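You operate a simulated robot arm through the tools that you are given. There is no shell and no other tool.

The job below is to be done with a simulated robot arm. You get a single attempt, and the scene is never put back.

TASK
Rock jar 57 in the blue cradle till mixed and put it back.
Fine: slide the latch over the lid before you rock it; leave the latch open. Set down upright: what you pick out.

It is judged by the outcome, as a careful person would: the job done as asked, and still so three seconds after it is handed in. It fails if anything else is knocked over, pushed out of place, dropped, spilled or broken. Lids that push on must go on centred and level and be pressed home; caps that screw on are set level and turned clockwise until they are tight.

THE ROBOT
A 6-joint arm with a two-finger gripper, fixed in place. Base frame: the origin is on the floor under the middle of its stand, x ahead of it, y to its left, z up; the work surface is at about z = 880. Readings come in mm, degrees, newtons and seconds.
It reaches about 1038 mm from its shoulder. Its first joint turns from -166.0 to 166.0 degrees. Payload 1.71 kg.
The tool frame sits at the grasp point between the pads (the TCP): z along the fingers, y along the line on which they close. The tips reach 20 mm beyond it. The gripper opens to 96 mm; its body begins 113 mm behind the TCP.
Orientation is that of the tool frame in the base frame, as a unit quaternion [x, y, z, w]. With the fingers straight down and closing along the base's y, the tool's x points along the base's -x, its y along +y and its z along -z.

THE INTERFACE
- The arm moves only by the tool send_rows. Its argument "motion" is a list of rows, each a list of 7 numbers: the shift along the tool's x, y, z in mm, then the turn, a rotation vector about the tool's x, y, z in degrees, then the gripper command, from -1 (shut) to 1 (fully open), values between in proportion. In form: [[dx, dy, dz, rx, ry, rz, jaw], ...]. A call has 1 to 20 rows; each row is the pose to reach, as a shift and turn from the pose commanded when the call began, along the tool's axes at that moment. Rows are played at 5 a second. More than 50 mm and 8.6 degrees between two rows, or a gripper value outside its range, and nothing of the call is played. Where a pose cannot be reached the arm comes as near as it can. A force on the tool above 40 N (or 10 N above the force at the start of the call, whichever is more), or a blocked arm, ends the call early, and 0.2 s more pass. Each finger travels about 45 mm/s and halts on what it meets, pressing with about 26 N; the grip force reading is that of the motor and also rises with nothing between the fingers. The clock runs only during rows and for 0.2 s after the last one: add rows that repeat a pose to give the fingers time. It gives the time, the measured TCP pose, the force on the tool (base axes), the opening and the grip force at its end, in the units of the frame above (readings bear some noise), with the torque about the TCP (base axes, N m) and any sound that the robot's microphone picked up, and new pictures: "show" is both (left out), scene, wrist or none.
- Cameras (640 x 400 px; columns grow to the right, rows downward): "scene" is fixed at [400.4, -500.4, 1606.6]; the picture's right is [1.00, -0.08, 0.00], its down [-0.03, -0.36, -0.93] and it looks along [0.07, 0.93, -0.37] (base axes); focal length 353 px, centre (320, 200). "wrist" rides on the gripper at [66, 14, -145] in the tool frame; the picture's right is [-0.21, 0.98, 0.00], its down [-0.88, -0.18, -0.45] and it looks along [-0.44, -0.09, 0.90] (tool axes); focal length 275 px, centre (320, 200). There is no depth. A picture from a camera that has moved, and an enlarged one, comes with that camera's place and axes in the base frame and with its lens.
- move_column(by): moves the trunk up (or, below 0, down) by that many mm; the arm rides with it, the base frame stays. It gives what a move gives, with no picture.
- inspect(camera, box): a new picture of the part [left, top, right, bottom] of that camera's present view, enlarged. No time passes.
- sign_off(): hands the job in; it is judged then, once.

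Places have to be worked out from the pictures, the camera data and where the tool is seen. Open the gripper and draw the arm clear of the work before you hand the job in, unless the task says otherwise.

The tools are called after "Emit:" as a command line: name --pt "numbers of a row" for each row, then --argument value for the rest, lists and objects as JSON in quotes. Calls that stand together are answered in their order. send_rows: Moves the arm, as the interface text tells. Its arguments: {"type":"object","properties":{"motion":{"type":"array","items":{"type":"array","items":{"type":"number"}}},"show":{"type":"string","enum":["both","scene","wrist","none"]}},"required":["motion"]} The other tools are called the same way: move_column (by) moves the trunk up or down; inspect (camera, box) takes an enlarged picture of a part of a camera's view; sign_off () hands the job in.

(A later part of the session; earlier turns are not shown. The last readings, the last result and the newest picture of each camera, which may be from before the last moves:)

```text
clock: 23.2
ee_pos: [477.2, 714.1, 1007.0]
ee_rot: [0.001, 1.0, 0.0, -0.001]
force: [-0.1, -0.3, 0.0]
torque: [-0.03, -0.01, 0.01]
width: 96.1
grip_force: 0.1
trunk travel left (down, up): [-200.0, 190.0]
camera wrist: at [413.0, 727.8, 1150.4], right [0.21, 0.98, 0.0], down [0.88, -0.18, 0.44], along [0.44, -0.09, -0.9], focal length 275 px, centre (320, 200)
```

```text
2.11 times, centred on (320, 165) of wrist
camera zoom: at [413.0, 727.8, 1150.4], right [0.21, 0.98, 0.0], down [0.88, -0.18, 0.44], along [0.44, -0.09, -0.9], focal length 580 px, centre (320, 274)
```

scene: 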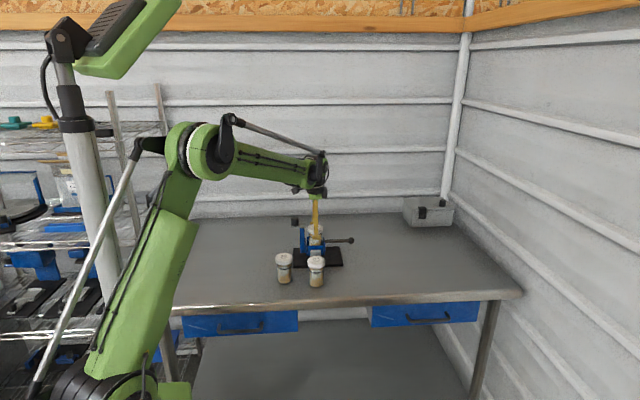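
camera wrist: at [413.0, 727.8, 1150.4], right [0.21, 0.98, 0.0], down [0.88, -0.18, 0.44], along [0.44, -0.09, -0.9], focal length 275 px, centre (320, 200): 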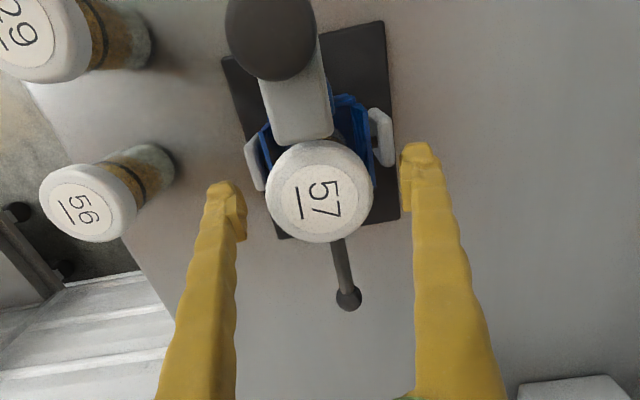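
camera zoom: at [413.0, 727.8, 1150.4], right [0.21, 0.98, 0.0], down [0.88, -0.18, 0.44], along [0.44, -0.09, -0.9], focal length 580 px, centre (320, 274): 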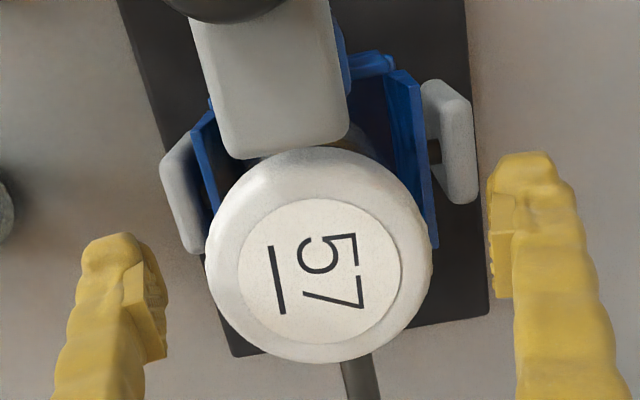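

The jar sits upright in the cup. I'll raise straight up clear of the lid and then move over the latch knob at about (400, 715).

Emit:
send_rows --pt "0 0 -10 0 0 0 1" --pt "0 0 -30 0 0 0 1" --pt "0 0 -55 0 0 0 1" --pt "0 0 -80 0 0 0 1" --pt "0 0 -95 0 0 0 1" --pt "15 0 -95 0 0 0 1" --pt "40 0 -95 0 0 0 1" --pt "62 0 -95 0 0 0 1" --pt "76 0 -95 0 0 0 1" --pt "76 0 -95 0 0 0 1"

Emit:
inspect --camera "wrist" --box '[240, 60, 420, 240]'

Emit:
inspect --camera "scene" --box '[285, 205, 360, 270]'

```text
clock: 25.4
ee_pos: [399.5, 714.4, 1101.8]
ee_rot: [0.0, 1.0, 0.0, 0.0]
force: [-0.1, 0.6, -0.6]
torque: [0.01, 0.01, -0.01]
width: 95.9
grip_force: 0.0
trunk travel left (down, up): [-200.0, 190.0]
camera wrist: at [335.0, 727.9, 1245.3], right [0.21, 0.98, 0.0], down [0.88, -0.18, 0.45], along [0.44, -0.09, -0.9], focal length 275 px, centre (320, 200)
```

scene: 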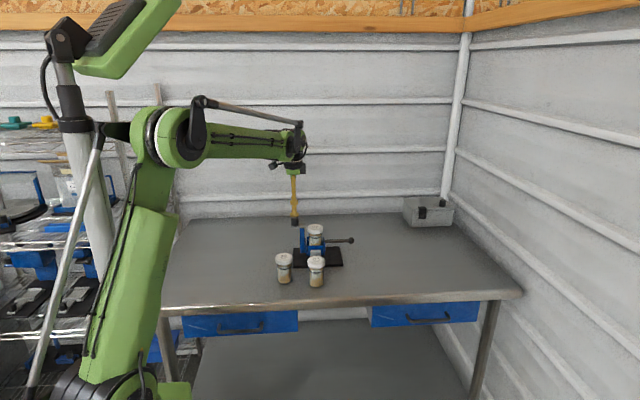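
wrist: 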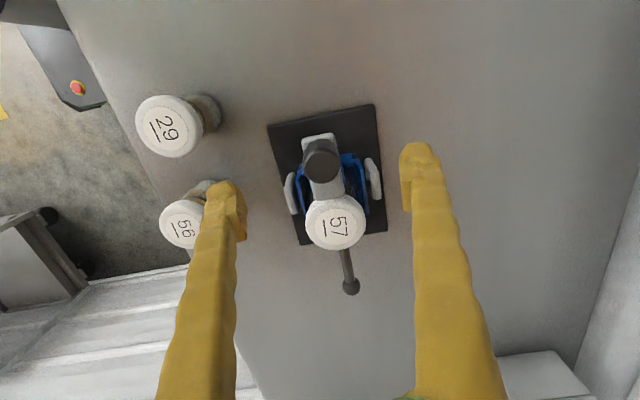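

```text
2.22 times, centred on (330, 150) of wrist
camera zoom: at [335.0, 727.9, 1245.3], right [0.21, 0.98, 0.0], down [0.88, -0.18, 0.45], along [0.44, -0.09, -0.9], focal length 612 px, centre (298, 311)
```

zoom: 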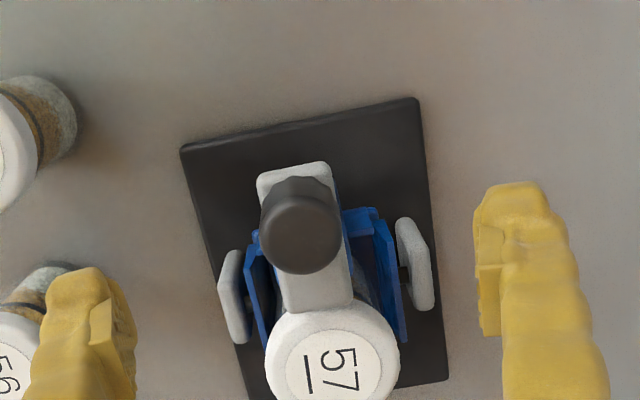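

```text
6.15 times, centred on (322, 238) of scene
camera zoom: at [400.4, -500.4, 1606.6], right [1.0, -0.08, 0.0], down [-0.03, -0.36, -0.93], along [0.07, 0.93, -0.37], focal length 2172 px, centre (305, -31)
```

zoom: 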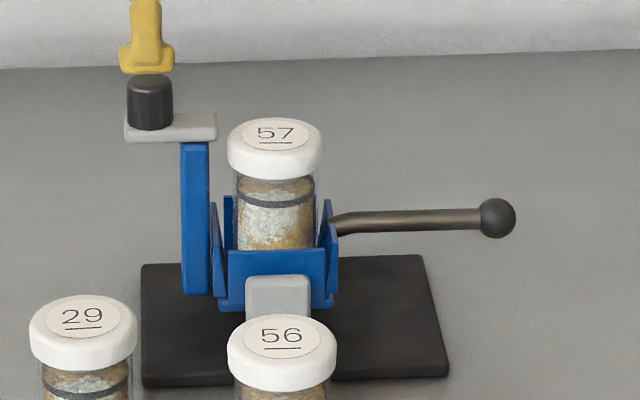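

I want to be sure the lid really sits below the latch's underside before sliding, so I'll zoom in tightly on that gap.

Emit:
inspect --camera "scene" --box '[298, 218, 330, 244]'

Emit:
inspect --camera "scene" --box '[305, 220, 345, 262]'

Emit:
inspect --camera "wrist" --box '[290, 125, 390, 255]'

```text
15.38 times, centred on (314, 231) of scene
camera zoom: at [400.4, -500.4, 1606.6], right [1.0, -0.08, 0.0], down [-0.03, -0.36, -0.93], along [0.07, 0.93, -0.37], focal length 5429 px, centre (412, -277)
```

zoom: 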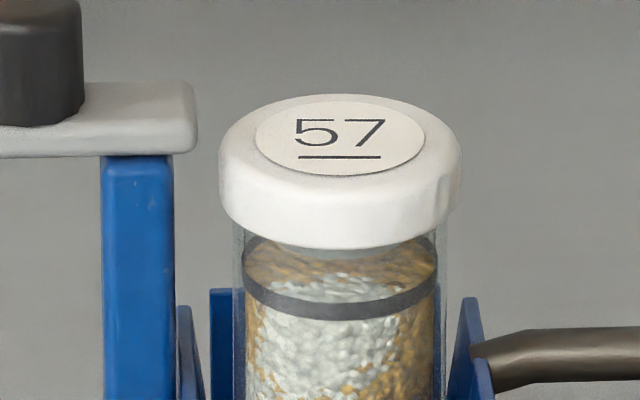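

```text
9.52 times, centred on (325, 241) of scene
camera zoom: at [400.4, -500.4, 1606.6], right [1.0, -0.08, 0.0], down [-0.03, -0.36, -0.93], along [0.07, 0.93, -0.37], focal length 3361 px, centre (272, -190)
```

zoom: 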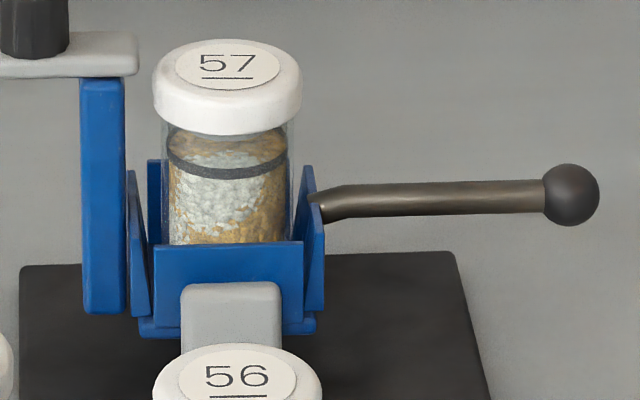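

```text
3.08 times, centred on (340, 190) of wrist
camera zoom: at [335.0, 727.9, 1245.3], right [0.21, 0.98, 0.0], down [0.88, -0.18, 0.45], along [0.44, -0.09, -0.9], focal length 847 px, centre (258, 231)
```

zoom: 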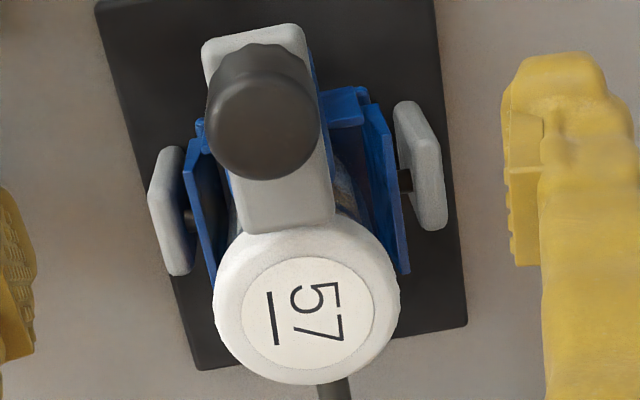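

The latch underside is about 1 mm above the lid top, so it should pass over. I'll descend so the jaws straddle the knob at z≈1044 and close on it.

Emit:
send_rows --pt "0 0.8 10 0 0 0 1" --pt "0 0.8 25 0 0 0 1" --pt "0 0.8 40 0 0 0 1" --pt "0 0.8 52 0 0 0 1" --pt "0 0.8 58 0 0 0 1" --pt "0 0.8 58 0 0 0 0.3" --pt "0 0.8 58 0 0 0 -0.2" --pt "0 0.8 58 0 0 0 -0.6" --pt "0 0.8 58 0 0 0 -1" --pt "0 0.8 58 0 0 0 -1" --pt "0 0.8 58 0 0 0 -1"

Emit:
inspect --camera "scene" --box '[285, 205, 360, 270]'

```text
clock: 27.8
ee_pos: [401.2, 715.5, 1042.6]
ee_rot: [0.001, 1.0, 0.0, -0.001]
force: [0.5, 7.3, 3.3]
torque: [0.11, -0.02, -0.02]
width: 26.8
grip_force: 25.9
trunk travel left (down, up): [-200.0, 190.0]
camera wrist: at [335.6, 728.6, 1187.5], right [0.21, 0.98, 0.0], down [0.88, -0.18, 0.44], along [0.44, -0.09, -0.9], focal length 275 px, centre (320, 200)
```

scene: 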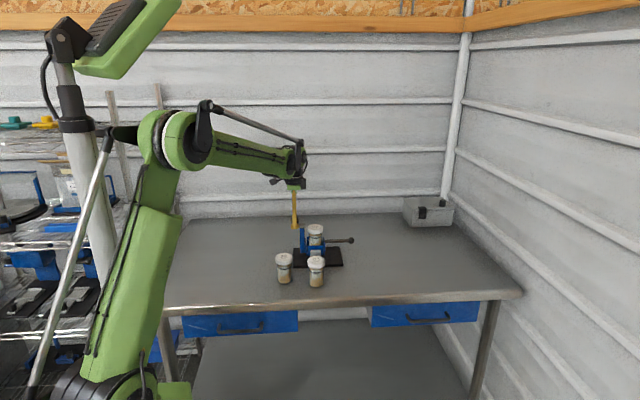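
wrist: 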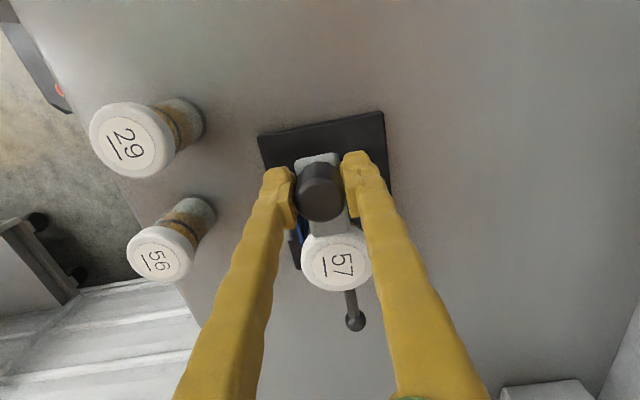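

```text
6.15 times, centred on (322, 238) of scene
camera zoom: at [400.4, -500.4, 1606.6], right [1.0, -0.08, 0.0], down [-0.03, -0.36, -0.93], along [0.07, 0.93, -0.37], focal length 2172 px, centre (305, -31)
```

zoom: 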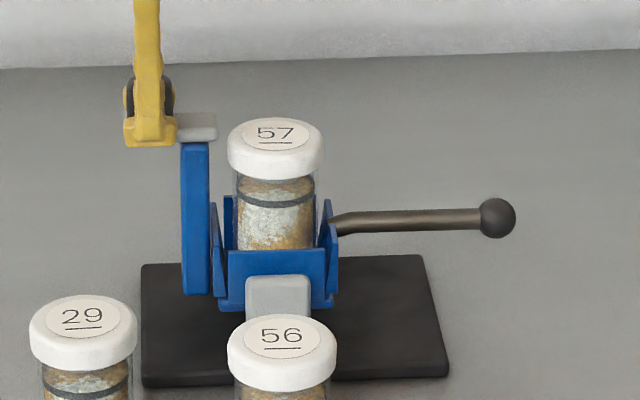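

The knob is held (26.8 mm wide), with a small sideways pull that shows the knob about 1 mm further in +y. I'll relieve that and begin sliding the latch +x in small steps.

Emit:
send_rows --pt "0 1 -0.5 0 0 0 -1" --pt "-2 1 -0.5 0 0 0 -1" --pt "-5 1 -0.5 0 0 0 -1" --pt "-8 1 -0.5 0 0 0 -1" --pt "-11 1 -0.5 0 0 0 -1" --pt "-14 1 -0.5 0 0 0 -1" --pt "-14 1 -0.5 0 0 0 -1"

Emit:
inspect --camera "scene" --box '[285, 205, 360, 270]'

```text
clock: 29.4
ee_pos: [415.1, 718.0, 1044.9]
ee_rot: [0.0, 1.0, 0.0, -0.001]
force: [0.4, -8.4, 0.0]
torque: [-0.03, 0.2, -0.12]
width: 26.9
grip_force: 25.9
trunk travel left (down, up): [-200.0, 190.0]
camera wrist: at [350.6, 730.5, 1188.6], right [0.21, 0.98, 0.0], down [0.88, -0.18, 0.44], along [0.44, -0.09, -0.9], focal length 275 px, centre (320, 200)
```

scene: 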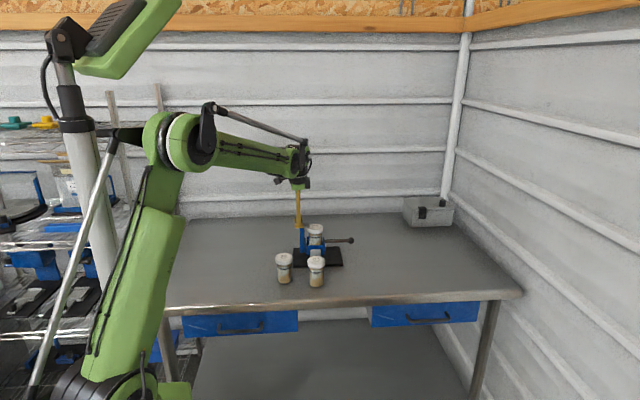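
wrist: 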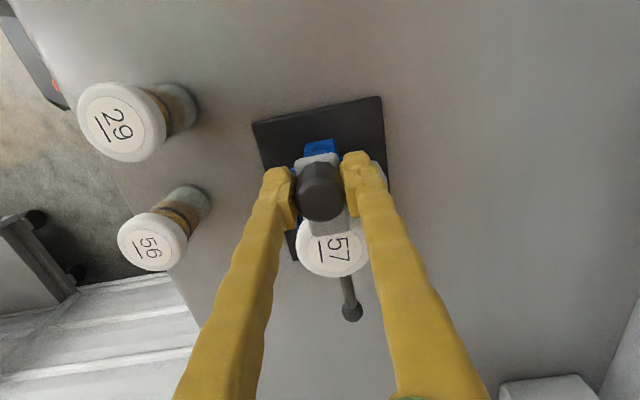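

```text
6.15 times, centred on (322, 238) of scene
camera zoom: at [400.4, -500.4, 1606.6], right [1.0, -0.08, 0.0], down [-0.03, -0.36, -0.93], along [0.07, 0.93, -0.37], focal length 2172 px, centre (305, -31)
```

zoom: 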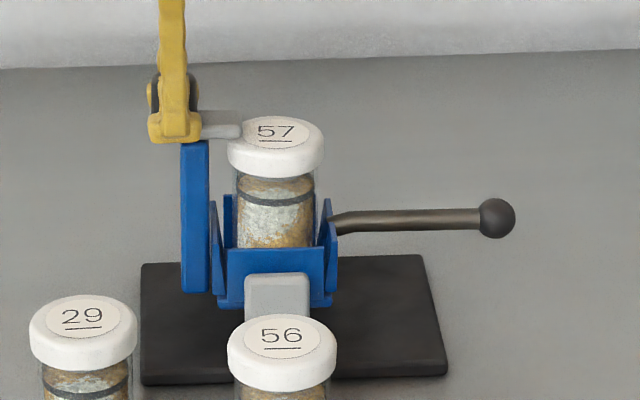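

The latch bar is sliding over the lid with almost no resistance and the cradle hasn't moved. I'll take out half the sideways correction and continue sliding.

Emit:
send_rows --pt "0 -0.5 0 0 0 0 -1" --pt "-3 -0.5 0 0 0 0 -1" --pt "-6 -0.5 0 0 0 0 -1" --pt "-9 -0.5 0 0 0 0 -1" --pt "-12 -0.5 0 0 0 0 -1" --pt "-15 -0.5 0 0 0 0 -1" --pt "-15 -0.5 0 0 0 0 -1" --show "wrist"

Emit:
inspect --camera "scene" --box '[285, 205, 360, 270]'

```text
clock: 31.0
ee_pos: [429.5, 715.9, 1043.3]
ee_rot: [0.0, 1.0, 0.0, 0.0]
force: [1.7, 1.7, 7.3]
torque: [-0.01, -0.77, -0.08]
width: 26.6
grip_force: 25.7
trunk travel left (down, up): [-200.0, 190.0]
camera wrist: at [364.9, 729.3, 1188.4], right [0.21, 0.98, 0.0], down [0.88, -0.18, 0.45], along [0.44, -0.09, -0.9], focal length 275 px, centre (320, 200)
```

wrist: 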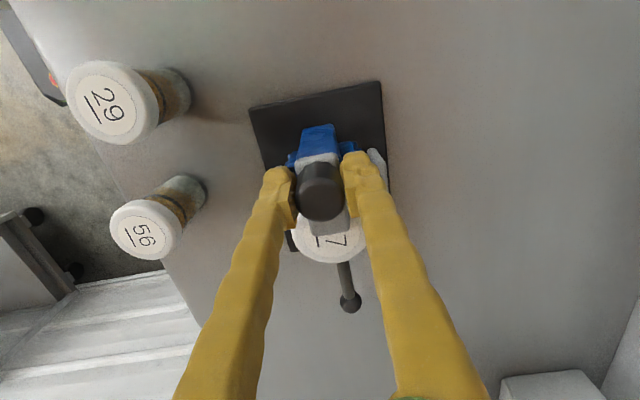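

```text
6.15 times, centred on (322, 238) of scene
camera zoom: at [400.4, -500.4, 1606.6], right [1.0, -0.08, 0.0], down [-0.03, -0.36, -0.93], along [0.07, 0.93, -0.37], focal length 2172 px, centre (305, -31)
```

zoom: 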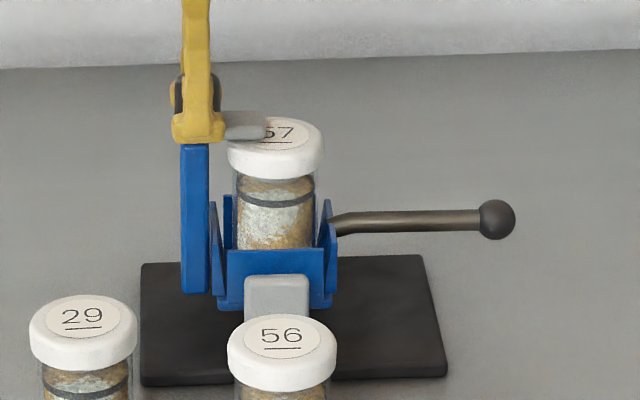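

The bar tip is now near the lid centre, with a slight upward load that suggests my tool is riding a bit low. I'll raise 0.7 mm and continue sliding in smaller steps to find the end of travel.

Emit:
send_rows --pt "0 0 -0.7 0 0 0 -1" --pt "-2 0 -0.7 0 0 0 -1" --pt "-4 0 -0.7 0 0 0 -1" --pt "-6 0 -0.7 0 0 0 -1" --pt "-8 0 -0.7 0 0 0 -1" --pt "-8 0 -0.7 0 0 0 -1" --show "wrist"

Emit:
inspect --camera "scene" --box '[285, 205, 360, 270]'

```text
clock: 32.4
ee_pos: [436.9, 715.6, 1046.5]
ee_rot: [-0.001, 1.0, 0.001, 0.001]
force: [-13.6, -9.2, 14.8]
torque: [-0.19, 0.68, -0.1]
width: 26.7
grip_force: 26.0
trunk travel left (down, up): [-200.0, 190.0]
camera wrist: at [372.3, 729.4, 1190.9], right [0.21, 0.98, 0.0], down [0.88, -0.18, 0.45], along [0.44, -0.09, -0.9], focal length 275 px, centre (320, 200)
```

wrist: 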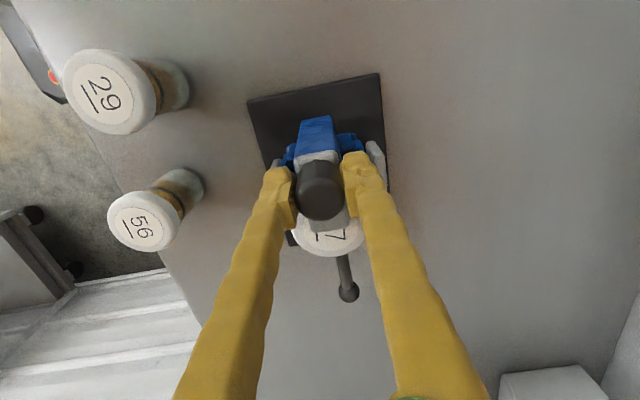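

```text
6.15 times, centred on (322, 238) of scene
camera zoom: at [400.4, -500.4, 1606.6], right [1.0, -0.08, 0.0], down [-0.03, -0.36, -0.93], along [0.07, 0.93, -0.37], focal length 2172 px, centre (305, -31)
```

zoom: 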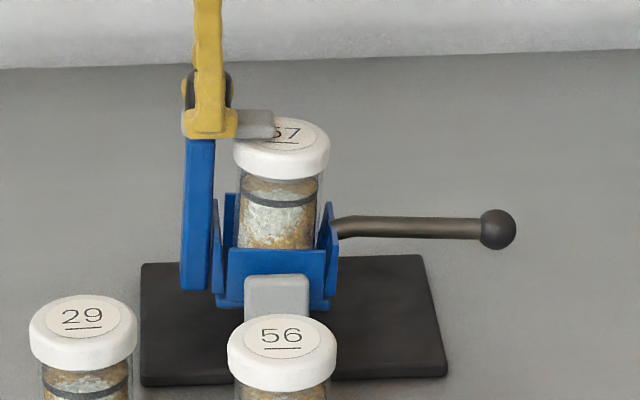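

The slide has reached its stop after about 31 mm: the last few millimetres tipped the cradle about 3° instead of moving the latch further. The bar now lies over the lid, so I'll release the knob and see how the cradle settles.

Emit:
send_rows --pt "2 0 0 0 0 0 -1" --pt "3 0 0 0 0 0 -0.3" --pt "3 0 0 0 0 0 0.2" --pt "3 0 0 0 0 0 0.5" --pt "3 0 0 0 0 0 0.5" --show "wrist"

Emit:
inspect --camera "scene" --box '[285, 205, 360, 270]'

```text
clock: 33.6
ee_pos: [436.5, 716.1, 1045.1]
ee_rot: [0.0, 1.0, 0.0, 0.0]
force: [0.9, -0.6, 0.1]
torque: [-0.01, -0.01, -0.03]
width: 72.2
grip_force: 0.1
trunk travel left (down, up): [-200.0, 190.0]
camera wrist: at [371.3, 730.4, 1189.0], right [0.21, 0.98, 0.0], down [0.88, -0.18, 0.44], along [0.44, -0.09, -0.9], focal length 275 px, centre (320, 200)
```

wrist: 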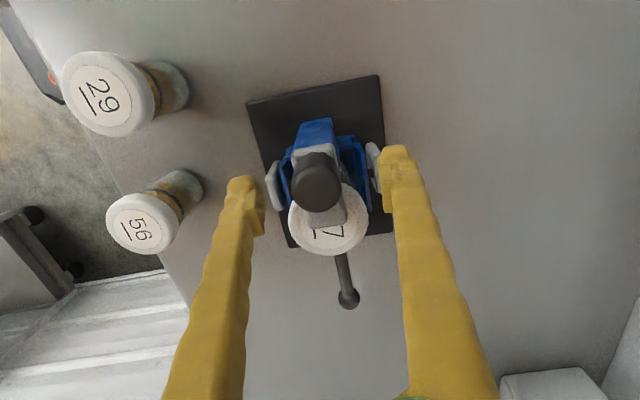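

```text
6.15 times, centred on (322, 238) of scene
camera zoom: at [400.4, -500.4, 1606.6], right [1.0, -0.08, 0.0], down [-0.03, -0.36, -0.93], along [0.07, 0.93, -0.37], focal length 2172 px, centre (305, -31)
```

zoom: 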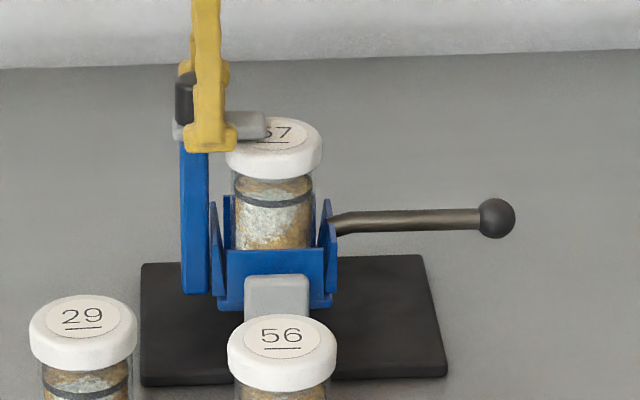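

The cradle swung back to neutral by itself and the latch stayed over the lid, about 31 mm closed with its tail at the post. I'll now raise off the knob and move over toward the handle's ball at about (620, 714, 953), checking that the arm can reach it.

Emit:
send_rows --pt "0 0 -10 0 0 0 0.5" --pt "0 0 -30 0 0 0 0.5" --pt "0 0 -50 0 0 0 0.5" --pt "0 0 -60 0 0 0 0.5" --pt "-15 0 -60 0 0 0 0.5" --pt "-40 0 -60 0 0 0 0.5" --pt "-65 0 -60 0 0 0 0.5" --pt "-90 0 -60 0 0 0 0.5" --pt "-115 0 -60 0 0 0 0.5" --pt "-140 0 -60 0 0 0 0.5" --pt "-165 0 -55 0 0 0 0.5" --pt "-180 0 -40 0 0 0 0.5" --pt "-186 0 -20 0 0 0 0.5" --pt "-186 0 0 0 0 0 0.5" --pt "-186 0 25 0 0 0 0.5" --pt "-186 0 25 0 0 0 0.5"

Emit:
inspect --camera "wrist" --box '[240, 60, 420, 260]'

Emit:
inspect --camera "scene" --box '[285, 205, 360, 270]'

```text
clock: 37.0
ee_pos: [622.4, 718.0, 1018.7]
ee_rot: [0.0, 1.0, 0.0, 0.0]
force: [0.7, 0.7, -0.3]
torque: [-0.02, -0.02, 0.0]
width: 72.0
grip_force: 0.1
trunk travel left (down, up): [-200.0, 190.0]
camera wrist: at [557.8, 731.6, 1162.8], right [0.21, 0.98, 0.0], down [0.88, -0.18, 0.44], along [0.44, -0.09, -0.9], focal length 275 px, centre (320, 200)
```

scene: 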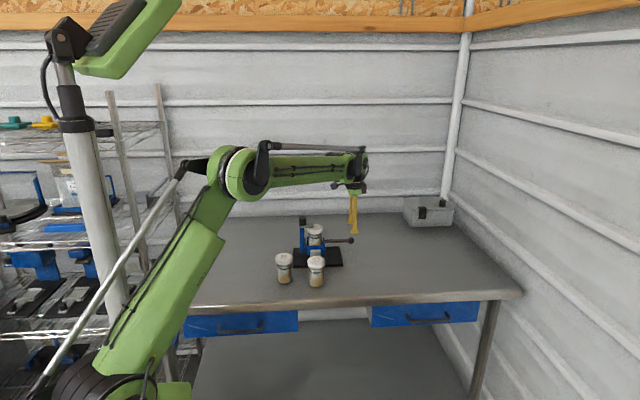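
wrist: 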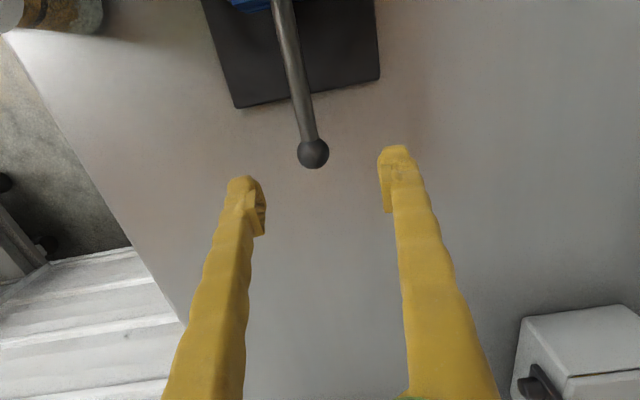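

```text
2.00 times, centred on (330, 160) of wrist
camera zoom: at [557.8, 731.6, 1162.8], right [0.21, 0.98, 0.0], down [0.88, -0.18, 0.44], along [0.44, -0.09, -0.9], focal length 551 px, centre (300, 280)
```

zoom: 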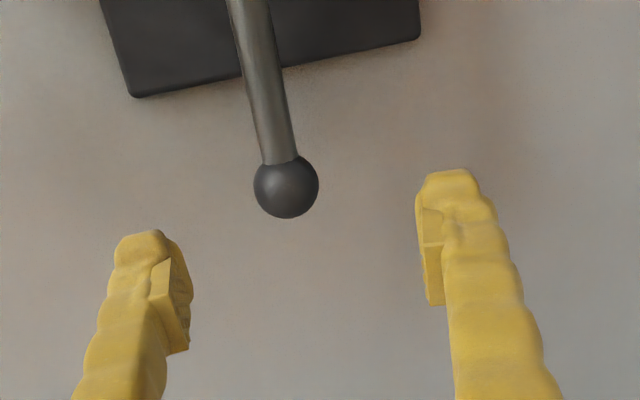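

```text
6.15 times, centred on (322, 238) of scene
camera zoom: at [400.4, -500.4, 1606.6], right [1.0, -0.08, 0.0], down [-0.03, -0.36, -0.93], along [0.07, 0.93, -0.37], focal length 2172 px, centre (305, -31)
```

zoom: 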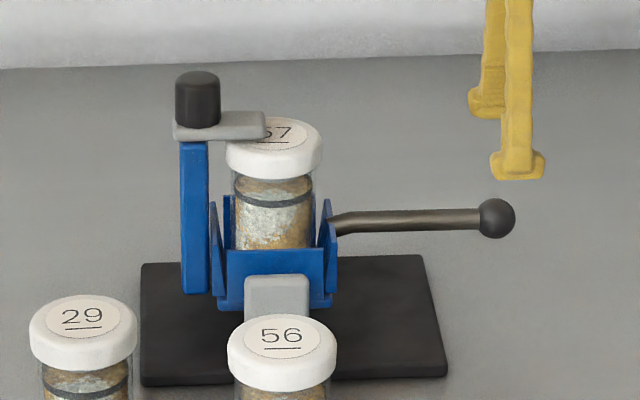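

The arm reaches here without trouble. The ball is about 3 mm in -x and 4 mm in -y from my TCP and about 66 mm below, so I'll correct and descend around it with the jaws open.

Emit:
send_rows --pt "2 -4 10 0 0 0 0.5" --pt "2 -4 25 0 0 0 0.5" --pt "2 -4 40 0 0 0 0.5" --pt "2 -4 54 0 0 0 0.5" --pt "2 -4 65 0 0 0 0.5" --pt "2 -4 65 0 0 0 0.5"

Emit:
inspect --camera "wrist" --box '[240, 60, 420, 260]'

Emit:
inspect --camera "scene" --box '[285, 205, 375, 270]'

```text
clock: 38.4
ee_pos: [621.2, 713.3, 953.6]
ee_rot: [-0.001, 1.0, 0.0, 0.0]
force: [0.7, 0.2, 0.5]
torque: [-0.03, -0.03, 0.02]
width: 71.9
grip_force: 0.1
trunk travel left (down, up): [-200.0, 190.0]
camera wrist: at [556.4, 727.7, 1097.8], right [0.21, 0.98, 0.0], down [0.88, -0.18, 0.44], along [0.44, -0.09, -0.9], focal length 275 px, centre (320, 200)
```

scene: 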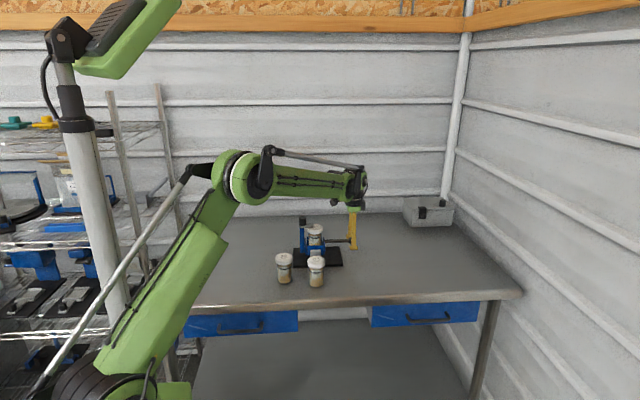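
wrist: 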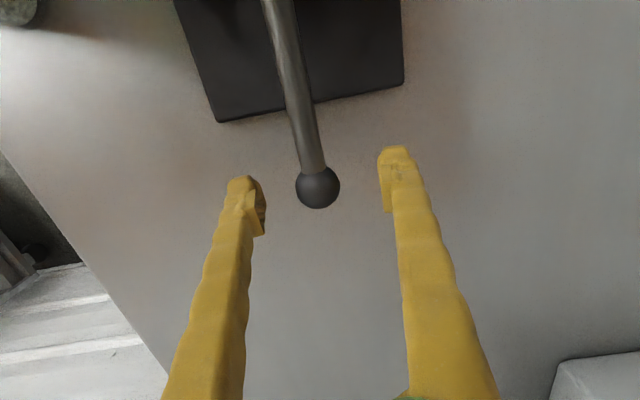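

```text
2.00 times, centred on (330, 160) of wrist
camera zoom: at [556.4, 727.7, 1097.8], right [0.21, 0.98, 0.0], down [0.88, -0.18, 0.44], along [0.44, -0.09, -0.9], focal length 551 px, centre (300, 280)
```

zoom: 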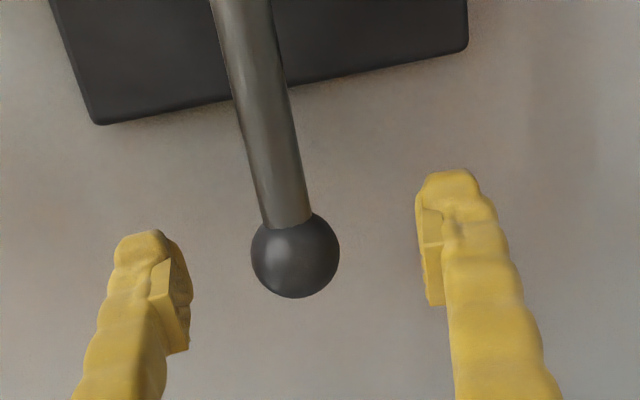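

```text
6.15 times, centred on (330, 238) of scene
camera zoom: at [400.4, -500.4, 1606.6], right [1.0, -0.08, 0.0], down [-0.03, -0.36, -0.93], along [0.07, 0.93, -0.37], focal length 2172 px, centre (258, -31)
```

zoom: 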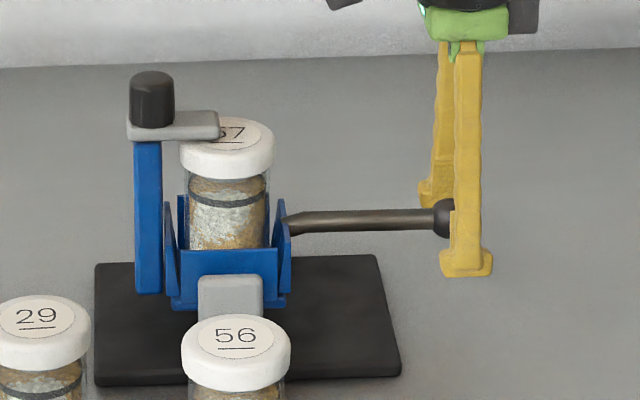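

The ball is centred between the jaws in y and about 2 mm off in x, and the pads sit a little low on it. I'll shift 2 mm, raise 4 mm and close on the ball.

Emit:
send_rows --pt "2 0 -4 0 0 0 0.5" --pt "2 0 -4 0 0 0 0.2" --pt "2 0 -4 0 0 0 -0.1" --pt "2 0 -4 0 0 0 -0.4" --pt "2 0 -4 0 0 0 -1" --pt "2 0 -4 0 0 0 -1" --pt "2 0 -4 0 0 0 -1"

Emit:
inspect --camera "scene" --box '[285, 205, 375, 270]'

```text
clock: 40.0
ee_pos: [618.7, 712.5, 958.1]
ee_rot: [0.0, 1.0, 0.0, 0.001]
force: [-1.2, -0.4, 0.5]
torque: [-0.02, -0.02, -0.02]
width: 22.3
grip_force: 26.2
trunk travel left (down, up): [-200.0, 190.0]
camera wrist: at [553.3, 727.1, 1103.1], right [0.21, 0.98, 0.0], down [0.88, -0.18, 0.44], along [0.44, -0.09, -0.9], focal length 275 px, centre (320, 200)
```

scene: 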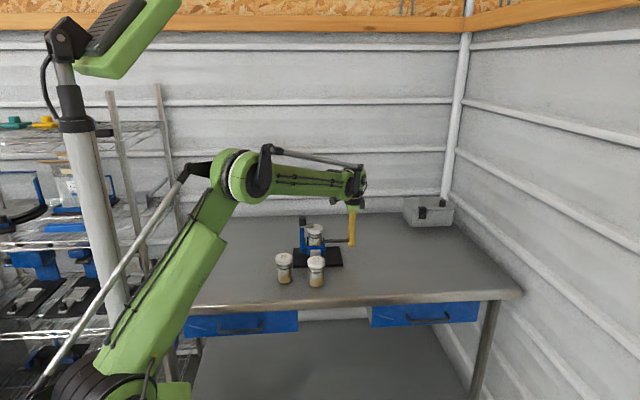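
wrist: 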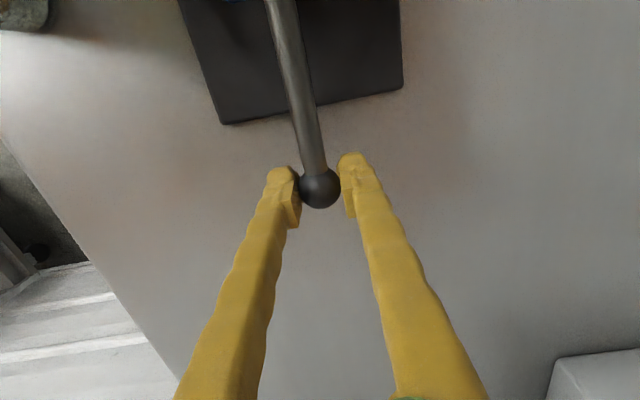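

```text
6.15 times, centred on (330, 238) of scene
camera zoom: at [400.4, -500.4, 1606.6], right [1.0, -0.08, 0.0], down [-0.03, -0.36, -0.93], along [0.07, 0.93, -0.37], focal length 2172 px, centre (258, -31)
```

zoom: 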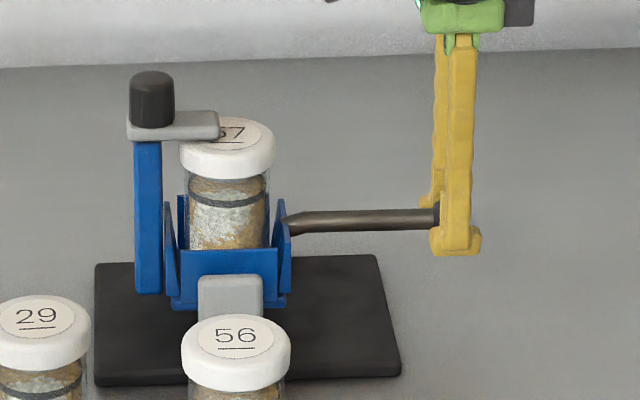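

The ball is gripped with almost no load. I'll make a first gentle test lift of about 10° on the arc around the pivot (478, 928) and read the forces.

Emit:
send_rows --pt "1 0 -5 0 0 0 -1" --pt "2.7 0 -12.2 0 0 0 -1" --pt "4.5 0 -18.2 0 0 0 -1" --pt "6.4 0 -24.1 0 0 0 -1" --pt "6.4 0 -24.1 0 0 0 -1" --show "none"

Emit:
inspect --camera "scene" --box '[285, 205, 375, 270]'

```text
clock: 41.2
ee_pos: [610.8, 713.1, 982.5]
ee_rot: [0.0, 1.0, 0.0, 0.0]
force: [-7.4, 0.4, -13.7]
torque: [0.0, -0.22, -0.01]
width: 22.3
grip_force: 26.0
trunk travel left (down, up): [-200.0, 190.0]
```

```text
6.15 times, centred on (330, 238) of scene
camera zoom: at [400.4, -500.4, 1606.6], right [1.0, -0.08, 0.0], down [-0.03, -0.36, -0.93], along [0.07, 0.93, -0.37], focal length 2172 px, centre (258, -31)
```

zoom: 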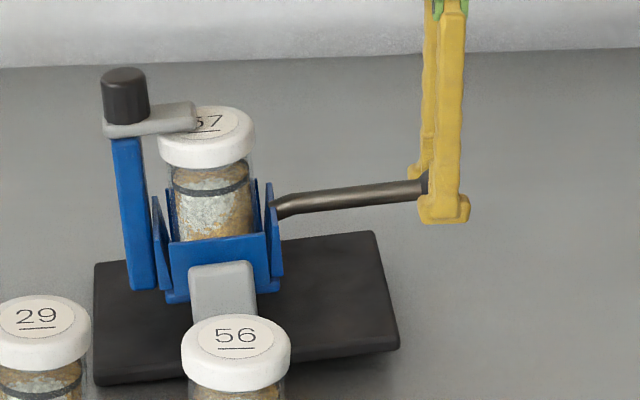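

The picture shows the cradle's whole base plate lifting on its +x side: the pivot resists more than the base weighs. I'm setting it straight back down now, slowly and along the same path.

Emit:
send_rows --pt "-2 0 6 0 0 0 -1" --pt "-3.7 0 12 0 0 0 -1" --pt "-5.4 0 19 0 0 0 -1" --pt "-6.4 0 24.1 0 0 0 -1" --pt "-6.4 0 24.1 0 0 0 -1" --show "none"

Emit:
inspect --camera "scene" --box '[285, 205, 375, 270]'

```text
clock: 42.4
ee_pos: [618.1, 712.2, 958.3]
ee_rot: [0.0, 1.0, 0.0, 0.0]
force: [7.5, -5.4, -5.8]
torque: [-0.02, 0.37, 0.06]
width: 22.0
grip_force: 26.1
trunk travel left (down, up): [-200.0, 190.0]
```

```text
6.15 times, centred on (330, 238) of scene
camera zoom: at [400.4, -500.4, 1606.6], right [1.0, -0.08, 0.0], down [-0.03, -0.36, -0.93], along [0.07, 0.93, -0.37], focal length 2172 px, centre (258, -31)
```

zoom: 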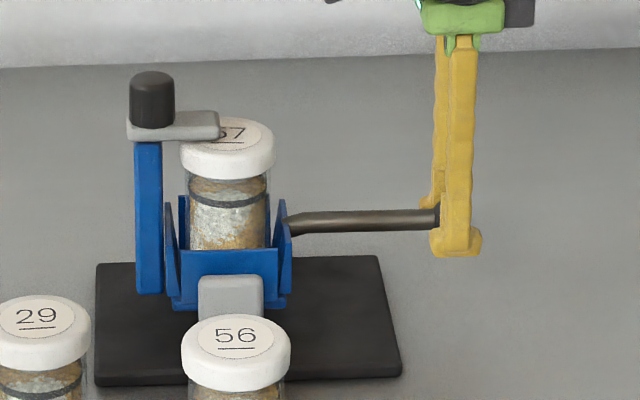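

The base is flat again and essentially where it was. I'll open the jaws to relieve the residual load and see how the handle rests on its own.

Emit:
send_rows --pt "0 0 0 0 0 0 -0.3" --pt "0 0 0 0 0 0 0" --pt "0 0 0 0 0 0 0.3" --pt "0 0 0 0 0 0 0.3" --show "wrist"

Emit:
inspect --camera "scene" --box '[285, 205, 375, 270]'

Emit:
inspect --camera "wrist" --box '[220, 0, 440, 260]'

```text
clock: 43.4
ee_pos: [616.4, 711.5, 958.7]
ee_rot: [0.0, 1.0, 0.0, 0.0]
force: [0.4, 0.1, 0.3]
torque: [-0.01, 0.01, 0.03]
width: 62.4
grip_force: 0.1
trunk travel left (down, up): [-200.0, 190.0]
camera wrist: at [552.3, 725.9, 1103.5], right [0.21, 0.98, 0.0], down [0.88, -0.18, 0.44], along [0.44, -0.09, -0.9], focal length 275 px, centre (320, 200)
```

wrist: 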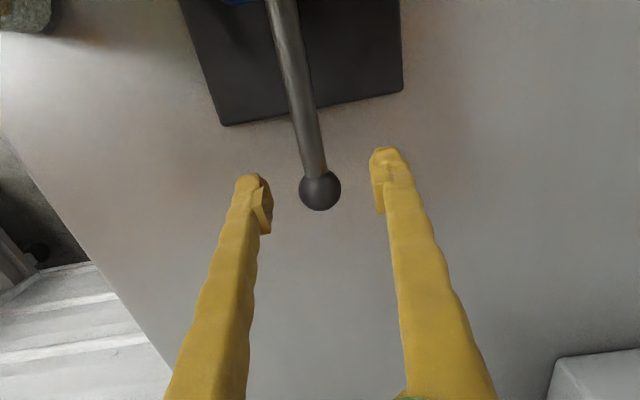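

```text
6.15 times, centred on (330, 238) of scene
camera zoom: at [400.4, -500.4, 1606.6], right [1.0, -0.08, 0.0], down [-0.03, -0.36, -0.93], along [0.07, 0.93, -0.37], focal length 2172 px, centre (258, -31)
```

zoom: 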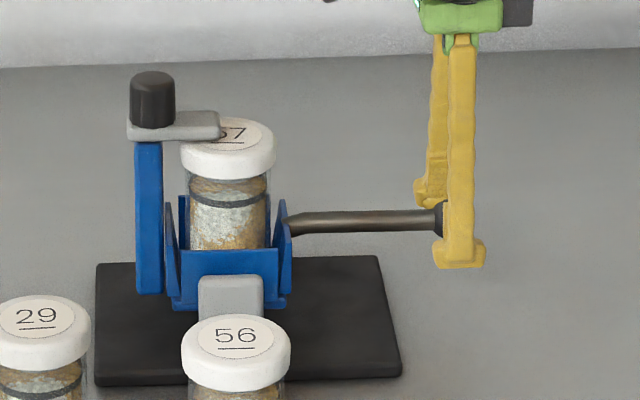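

```text
1.54 times, centred on (330, 130) of wrist
camera zoom: at [552.3, 725.9, 1103.5], right [0.21, 0.98, 0.0], down [0.88, -0.18, 0.44], along [0.44, -0.09, -0.9], focal length 424 px, centre (305, 308)
```

zoom: 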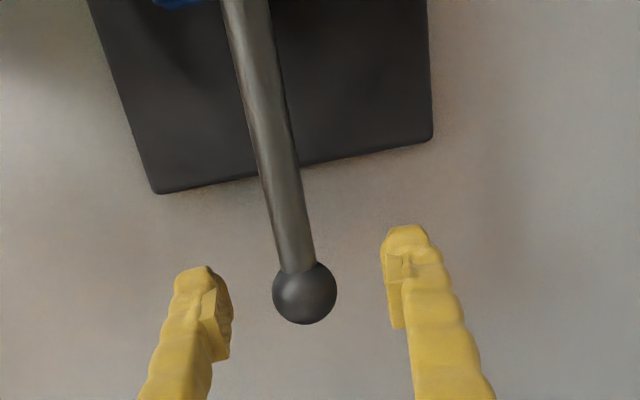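

The handle rests at neutral with no load. I'll re-grip the ball and test the other direction, pressing gently downward (which presses the base onto the table), to learn how stiff the pivot is.

Emit:
send_rows --pt "-1 0.5 0 0 0 0 0" --pt "-1 0.5 0 0 0 0 -0.4" --pt "-1 0.5 0 0 0 0 -1" --pt "-1 0.5 0 0 0 0 -1" --pt "-1 0.5 0 0 0 0 -1" --show "none"

Emit:
send_rows --pt "-0.4 0 1.5 0 0 0 -1" --pt "-0.8 0 3 0 0 0 -1" --pt "-1 0 4.5 0 0 0 -1" --pt "-1.2 0 6 0 0 0 -1" --pt "-1.2 0 6 0 0 0 -1" --show "none"

Emit:
inspect --camera "scene" --box '[285, 205, 375, 270]'

```text
clock: 44.6
ee_pos: [619.5, 713.6, 957.7]
ee_rot: [0.0, 1.0, 0.0, 0.0]
force: [-1.6, -8.6, -0.6]
torque: [-0.06, 0.1, 0.09]
width: 22.2
grip_force: 25.0
trunk travel left (down, up): [-200.0, 190.0]
```

```text
clock: 45.8
ee_pos: [619.2, 711.9, 951.8]
ee_rot: [0.0, 1.0, 0.0, 0.0]
force: [-8.6, -4.1, 5.5]
torque: [-0.05, 0.55, 0.0]
width: 22.1
grip_force: 26.4
trunk travel left (down, up): [-200.0, 190.0]
```

```text
6.15 times, centred on (330, 238) of scene
camera zoom: at [400.4, -500.4, 1606.6], right [1.0, -0.08, 0.0], down [-0.03, -0.36, -0.93], along [0.07, 0.93, -0.37], focal length 2172 px, centre (258, -31)
```

zoom: 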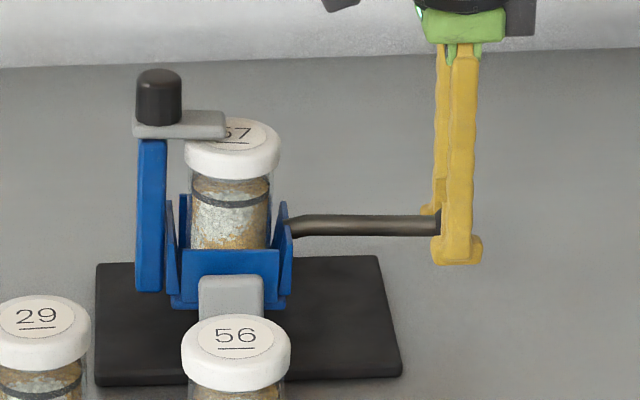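

Pressing down 6 mm tips only the cup, with the base staying flat. Most of the load is the pads resisting the ball's turn, so I should rotate the tool with the handle. I'll release here to see whether the cup springs back by itself.

Emit:
send_rows --pt "0 0 0 0 0 0 0" --pt "0 0 0 0 0 0 0.2" --pt "0 0 0 0 0 0 0.2" --show "none"

Emit:
inspect --camera "scene" --box '[285, 205, 375, 270]'

```text
clock: 46.6
ee_pos: [620.4, 711.7, 951.5]
ee_rot: [0.0, 1.0, 0.001, 0.0]
force: [-0.3, 0.2, -0.1]
torque: [0.0, -0.01, 0.01]
width: 57.6
grip_force: 0.1
trunk travel left (down, up): [-200.0, 190.0]
```

```text
6.15 times, centred on (330, 238) of scene
camera zoom: at [400.4, -500.4, 1606.6], right [1.0, -0.08, 0.0], down [-0.03, -0.36, -0.93], along [0.07, 0.93, -0.37], focal length 2172 px, centre (258, -31)
```

zoom: 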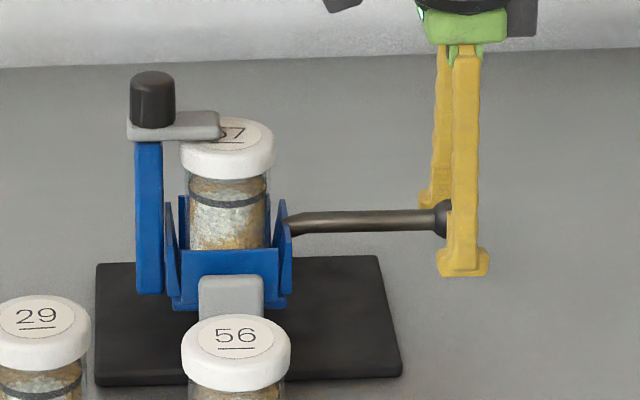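

The cup springs back to neutral on its own, so this is a sprung cradle. Pressing the ball down from above is the clean way to rock it, because it only pushes the base into the table. I'll rise above the ball and close the fingers to make a pusher.

Emit:
send_rows --pt "0 1 -12 0 0 0 0.2" --pt "0 1 -30 0 0 0 0.2" --pt "0 1 -45 0 0 0 0.2" --pt "0 1 -50 0 0 0 0.2" --pt "0 1 -50 0 0 0 -0.4" --pt "0 1 -50 0 0 0 -1" --pt "0 1 -50 0 0 0 -1" --pt "0 1 -50 0 0 0 -1"

Emit:
inspect --camera "scene" --box '[285, 205, 375, 270]'

Emit:
inspect --camera "wrist" --box '[240, 100, 400, 260]'

```text
clock: 48.4
ee_pos: [620.0, 713.1, 1003.0]
ee_rot: [0.0, 1.0, 0.001, 0.0]
force: [0.1, 0.2, -0.1]
torque: [0.01, 0.0, -0.01]
width: 0.0
grip_force: 22.6
trunk travel left (down, up): [-200.0, 190.0]
camera wrist: at [555.4, 728.0, 1146.9], right [0.21, 0.98, 0.0], down [0.88, -0.18, 0.44], along [0.44, -0.09, -0.9], focal length 275 px, centre (320, 200)
```

scene: 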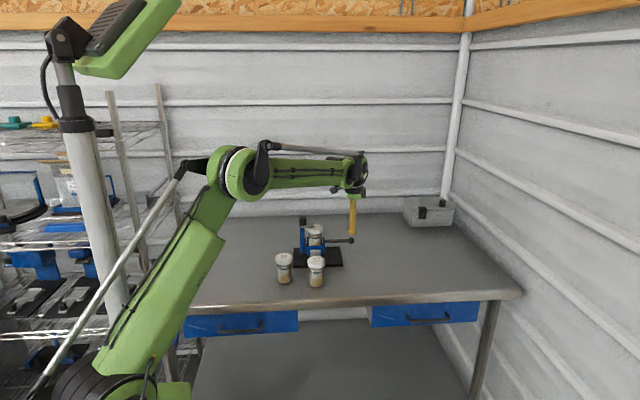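
wrist: 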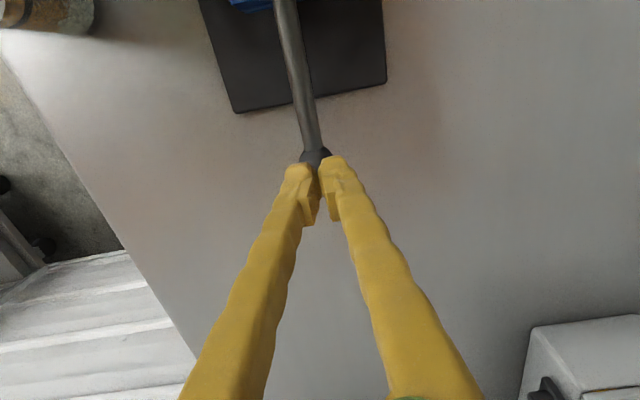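

```text
6.15 times, centred on (330, 238) of scene
camera zoom: at [400.4, -500.4, 1606.6], right [1.0, -0.08, 0.0], down [-0.03, -0.36, -0.93], along [0.07, 0.93, -0.37], focal length 2172 px, centre (258, -31)
```

zoom: 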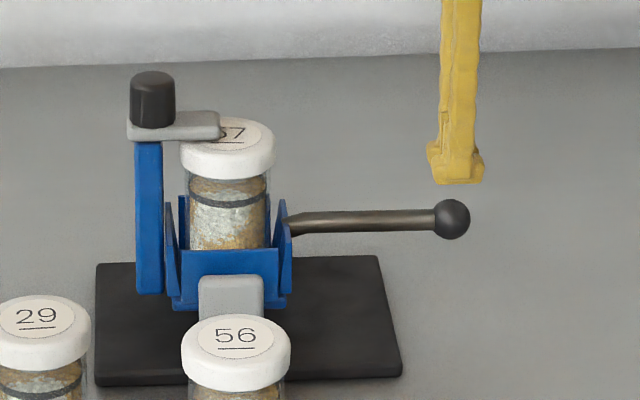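

```text
2.50 times, centred on (320, 180) of wrist
camera zoom: at [555.4, 728.0, 1146.9], right [0.21, 0.98, 0.0], down [0.88, -0.18, 0.44], along [0.44, -0.09, -0.9], focal length 688 px, centre (320, 250)
```

zoom: 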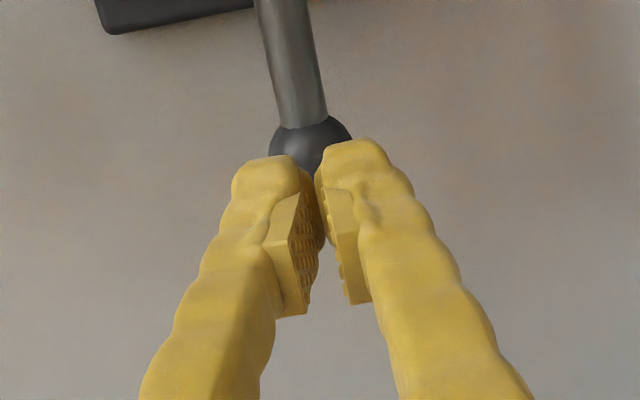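

The closed fingertips sit about 18 mm above the ball. I'll press down slowly about 32 mm (roughly 5–6° of tilt) and read the force.

Emit:
send_rows --pt "0 0 10 0 0 0 -1" --pt "0 0 18 0 0 0 -1" --pt "0 0 23 0 0 0 -1" --pt "0 0 28 0 0 0 -1" --pt "0 0 32 0 0 0 -1" --pt "0 0 32 0 0 0 -1" --show "none"

Emit:
inspect --camera "scene" --box '[285, 205, 375, 270]'

```text
clock: 49.8
ee_pos: [619.6, 715.0, 970.0]
ee_rot: [0.001, 1.0, 0.0, 0.0]
force: [1.5, -0.5, 2.8]
torque: [-0.05, -0.05, 0.04]
width: 0.0
grip_force: 26.0
trunk travel left (down, up): [-200.0, 190.0]
```

```text
6.15 times, centred on (330, 238) of scene
camera zoom: at [400.4, -500.4, 1606.6], right [1.0, -0.08, 0.0], down [-0.03, -0.36, -0.93], along [0.07, 0.93, -0.37], focal length 2172 px, centre (258, -31)
```

zoom: 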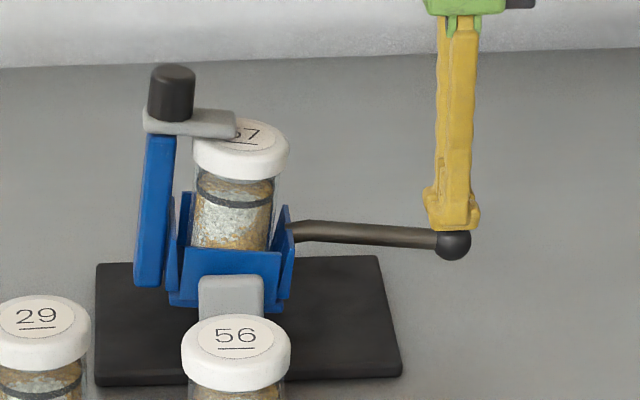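

It takes under 3 N to tilt it about 7°, with the base flat, so the hinge itself is light. I'll press deeper, toward about 18°, and check.

Emit:
send_rows --pt "0 0 10 0 0 0 -1" --pt "0 0 20 0 0 0 -1" --pt "0 0 28 0 0 0 -1" --pt "0 0 28 0 0 0 -1" --show "none"

Emit:
inspect --camera "scene" --box '[285, 205, 375, 270]'

```text
clock: 50.8
ee_pos: [619.7, 713.4, 942.9]
ee_rot: [0.001, 1.0, 0.0, 0.0]
force: [-0.9, -0.6, 4.4]
torque: [-0.01, 0.04, 0.0]
width: 0.0
grip_force: 25.6
trunk travel left (down, up): [-200.0, 190.0]
```

```text
6.15 times, centred on (330, 238) of scene
camera zoom: at [400.4, -500.4, 1606.6], right [1.0, -0.08, 0.0], down [-0.03, -0.36, -0.93], along [0.07, 0.93, -0.37], focal length 2172 px, centre (258, -31)
```

zoom: 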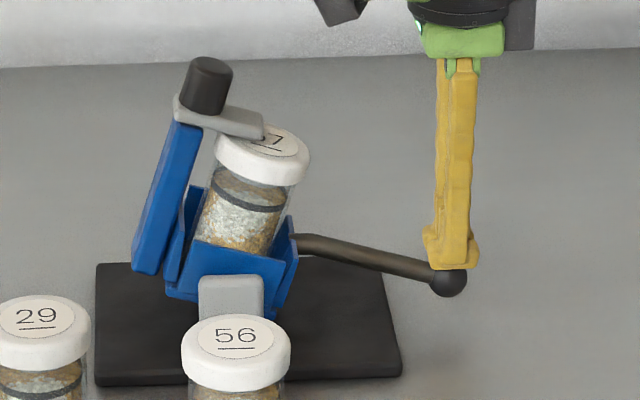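

The cup tips about 18° at just 4.4 N, with the latch holding and the base flat. I'll lift off quickly to see how far it swings back the other way.

Emit:
send_rows --pt "0 0 -35 0 0 0 -1" --pt "0 0 -67 0 0 0 -1" --show "none"

Emit:
inspect --camera "scene" --box '[285, 205, 375, 270]'

```text
clock: 51.4
ee_pos: [617.7, 713.0, 1007.8]
ee_rot: [0.0, 1.0, 0.0, 0.0]
force: [0.9, -0.4, -0.4]
torque: [0.0, -0.03, -0.02]
width: 0.0
grip_force: 26.1
trunk travel left (down, up): [-200.0, 190.0]
```

```text
6.15 times, centred on (330, 238) of scene
camera zoom: at [400.4, -500.4, 1606.6], right [1.0, -0.08, 0.0], down [-0.03, -0.36, -0.93], along [0.07, 0.93, -0.37], focal length 2172 px, centre (258, -31)
```

zoom: 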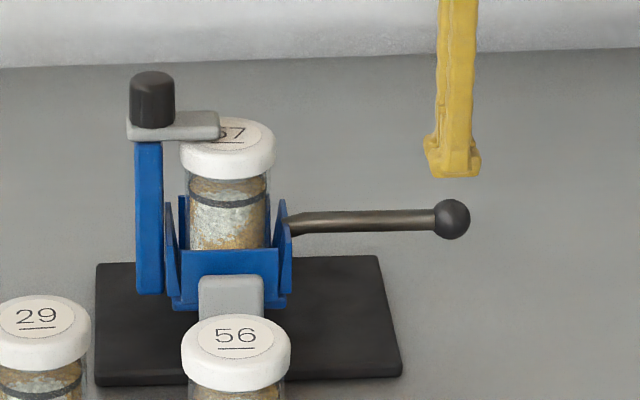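

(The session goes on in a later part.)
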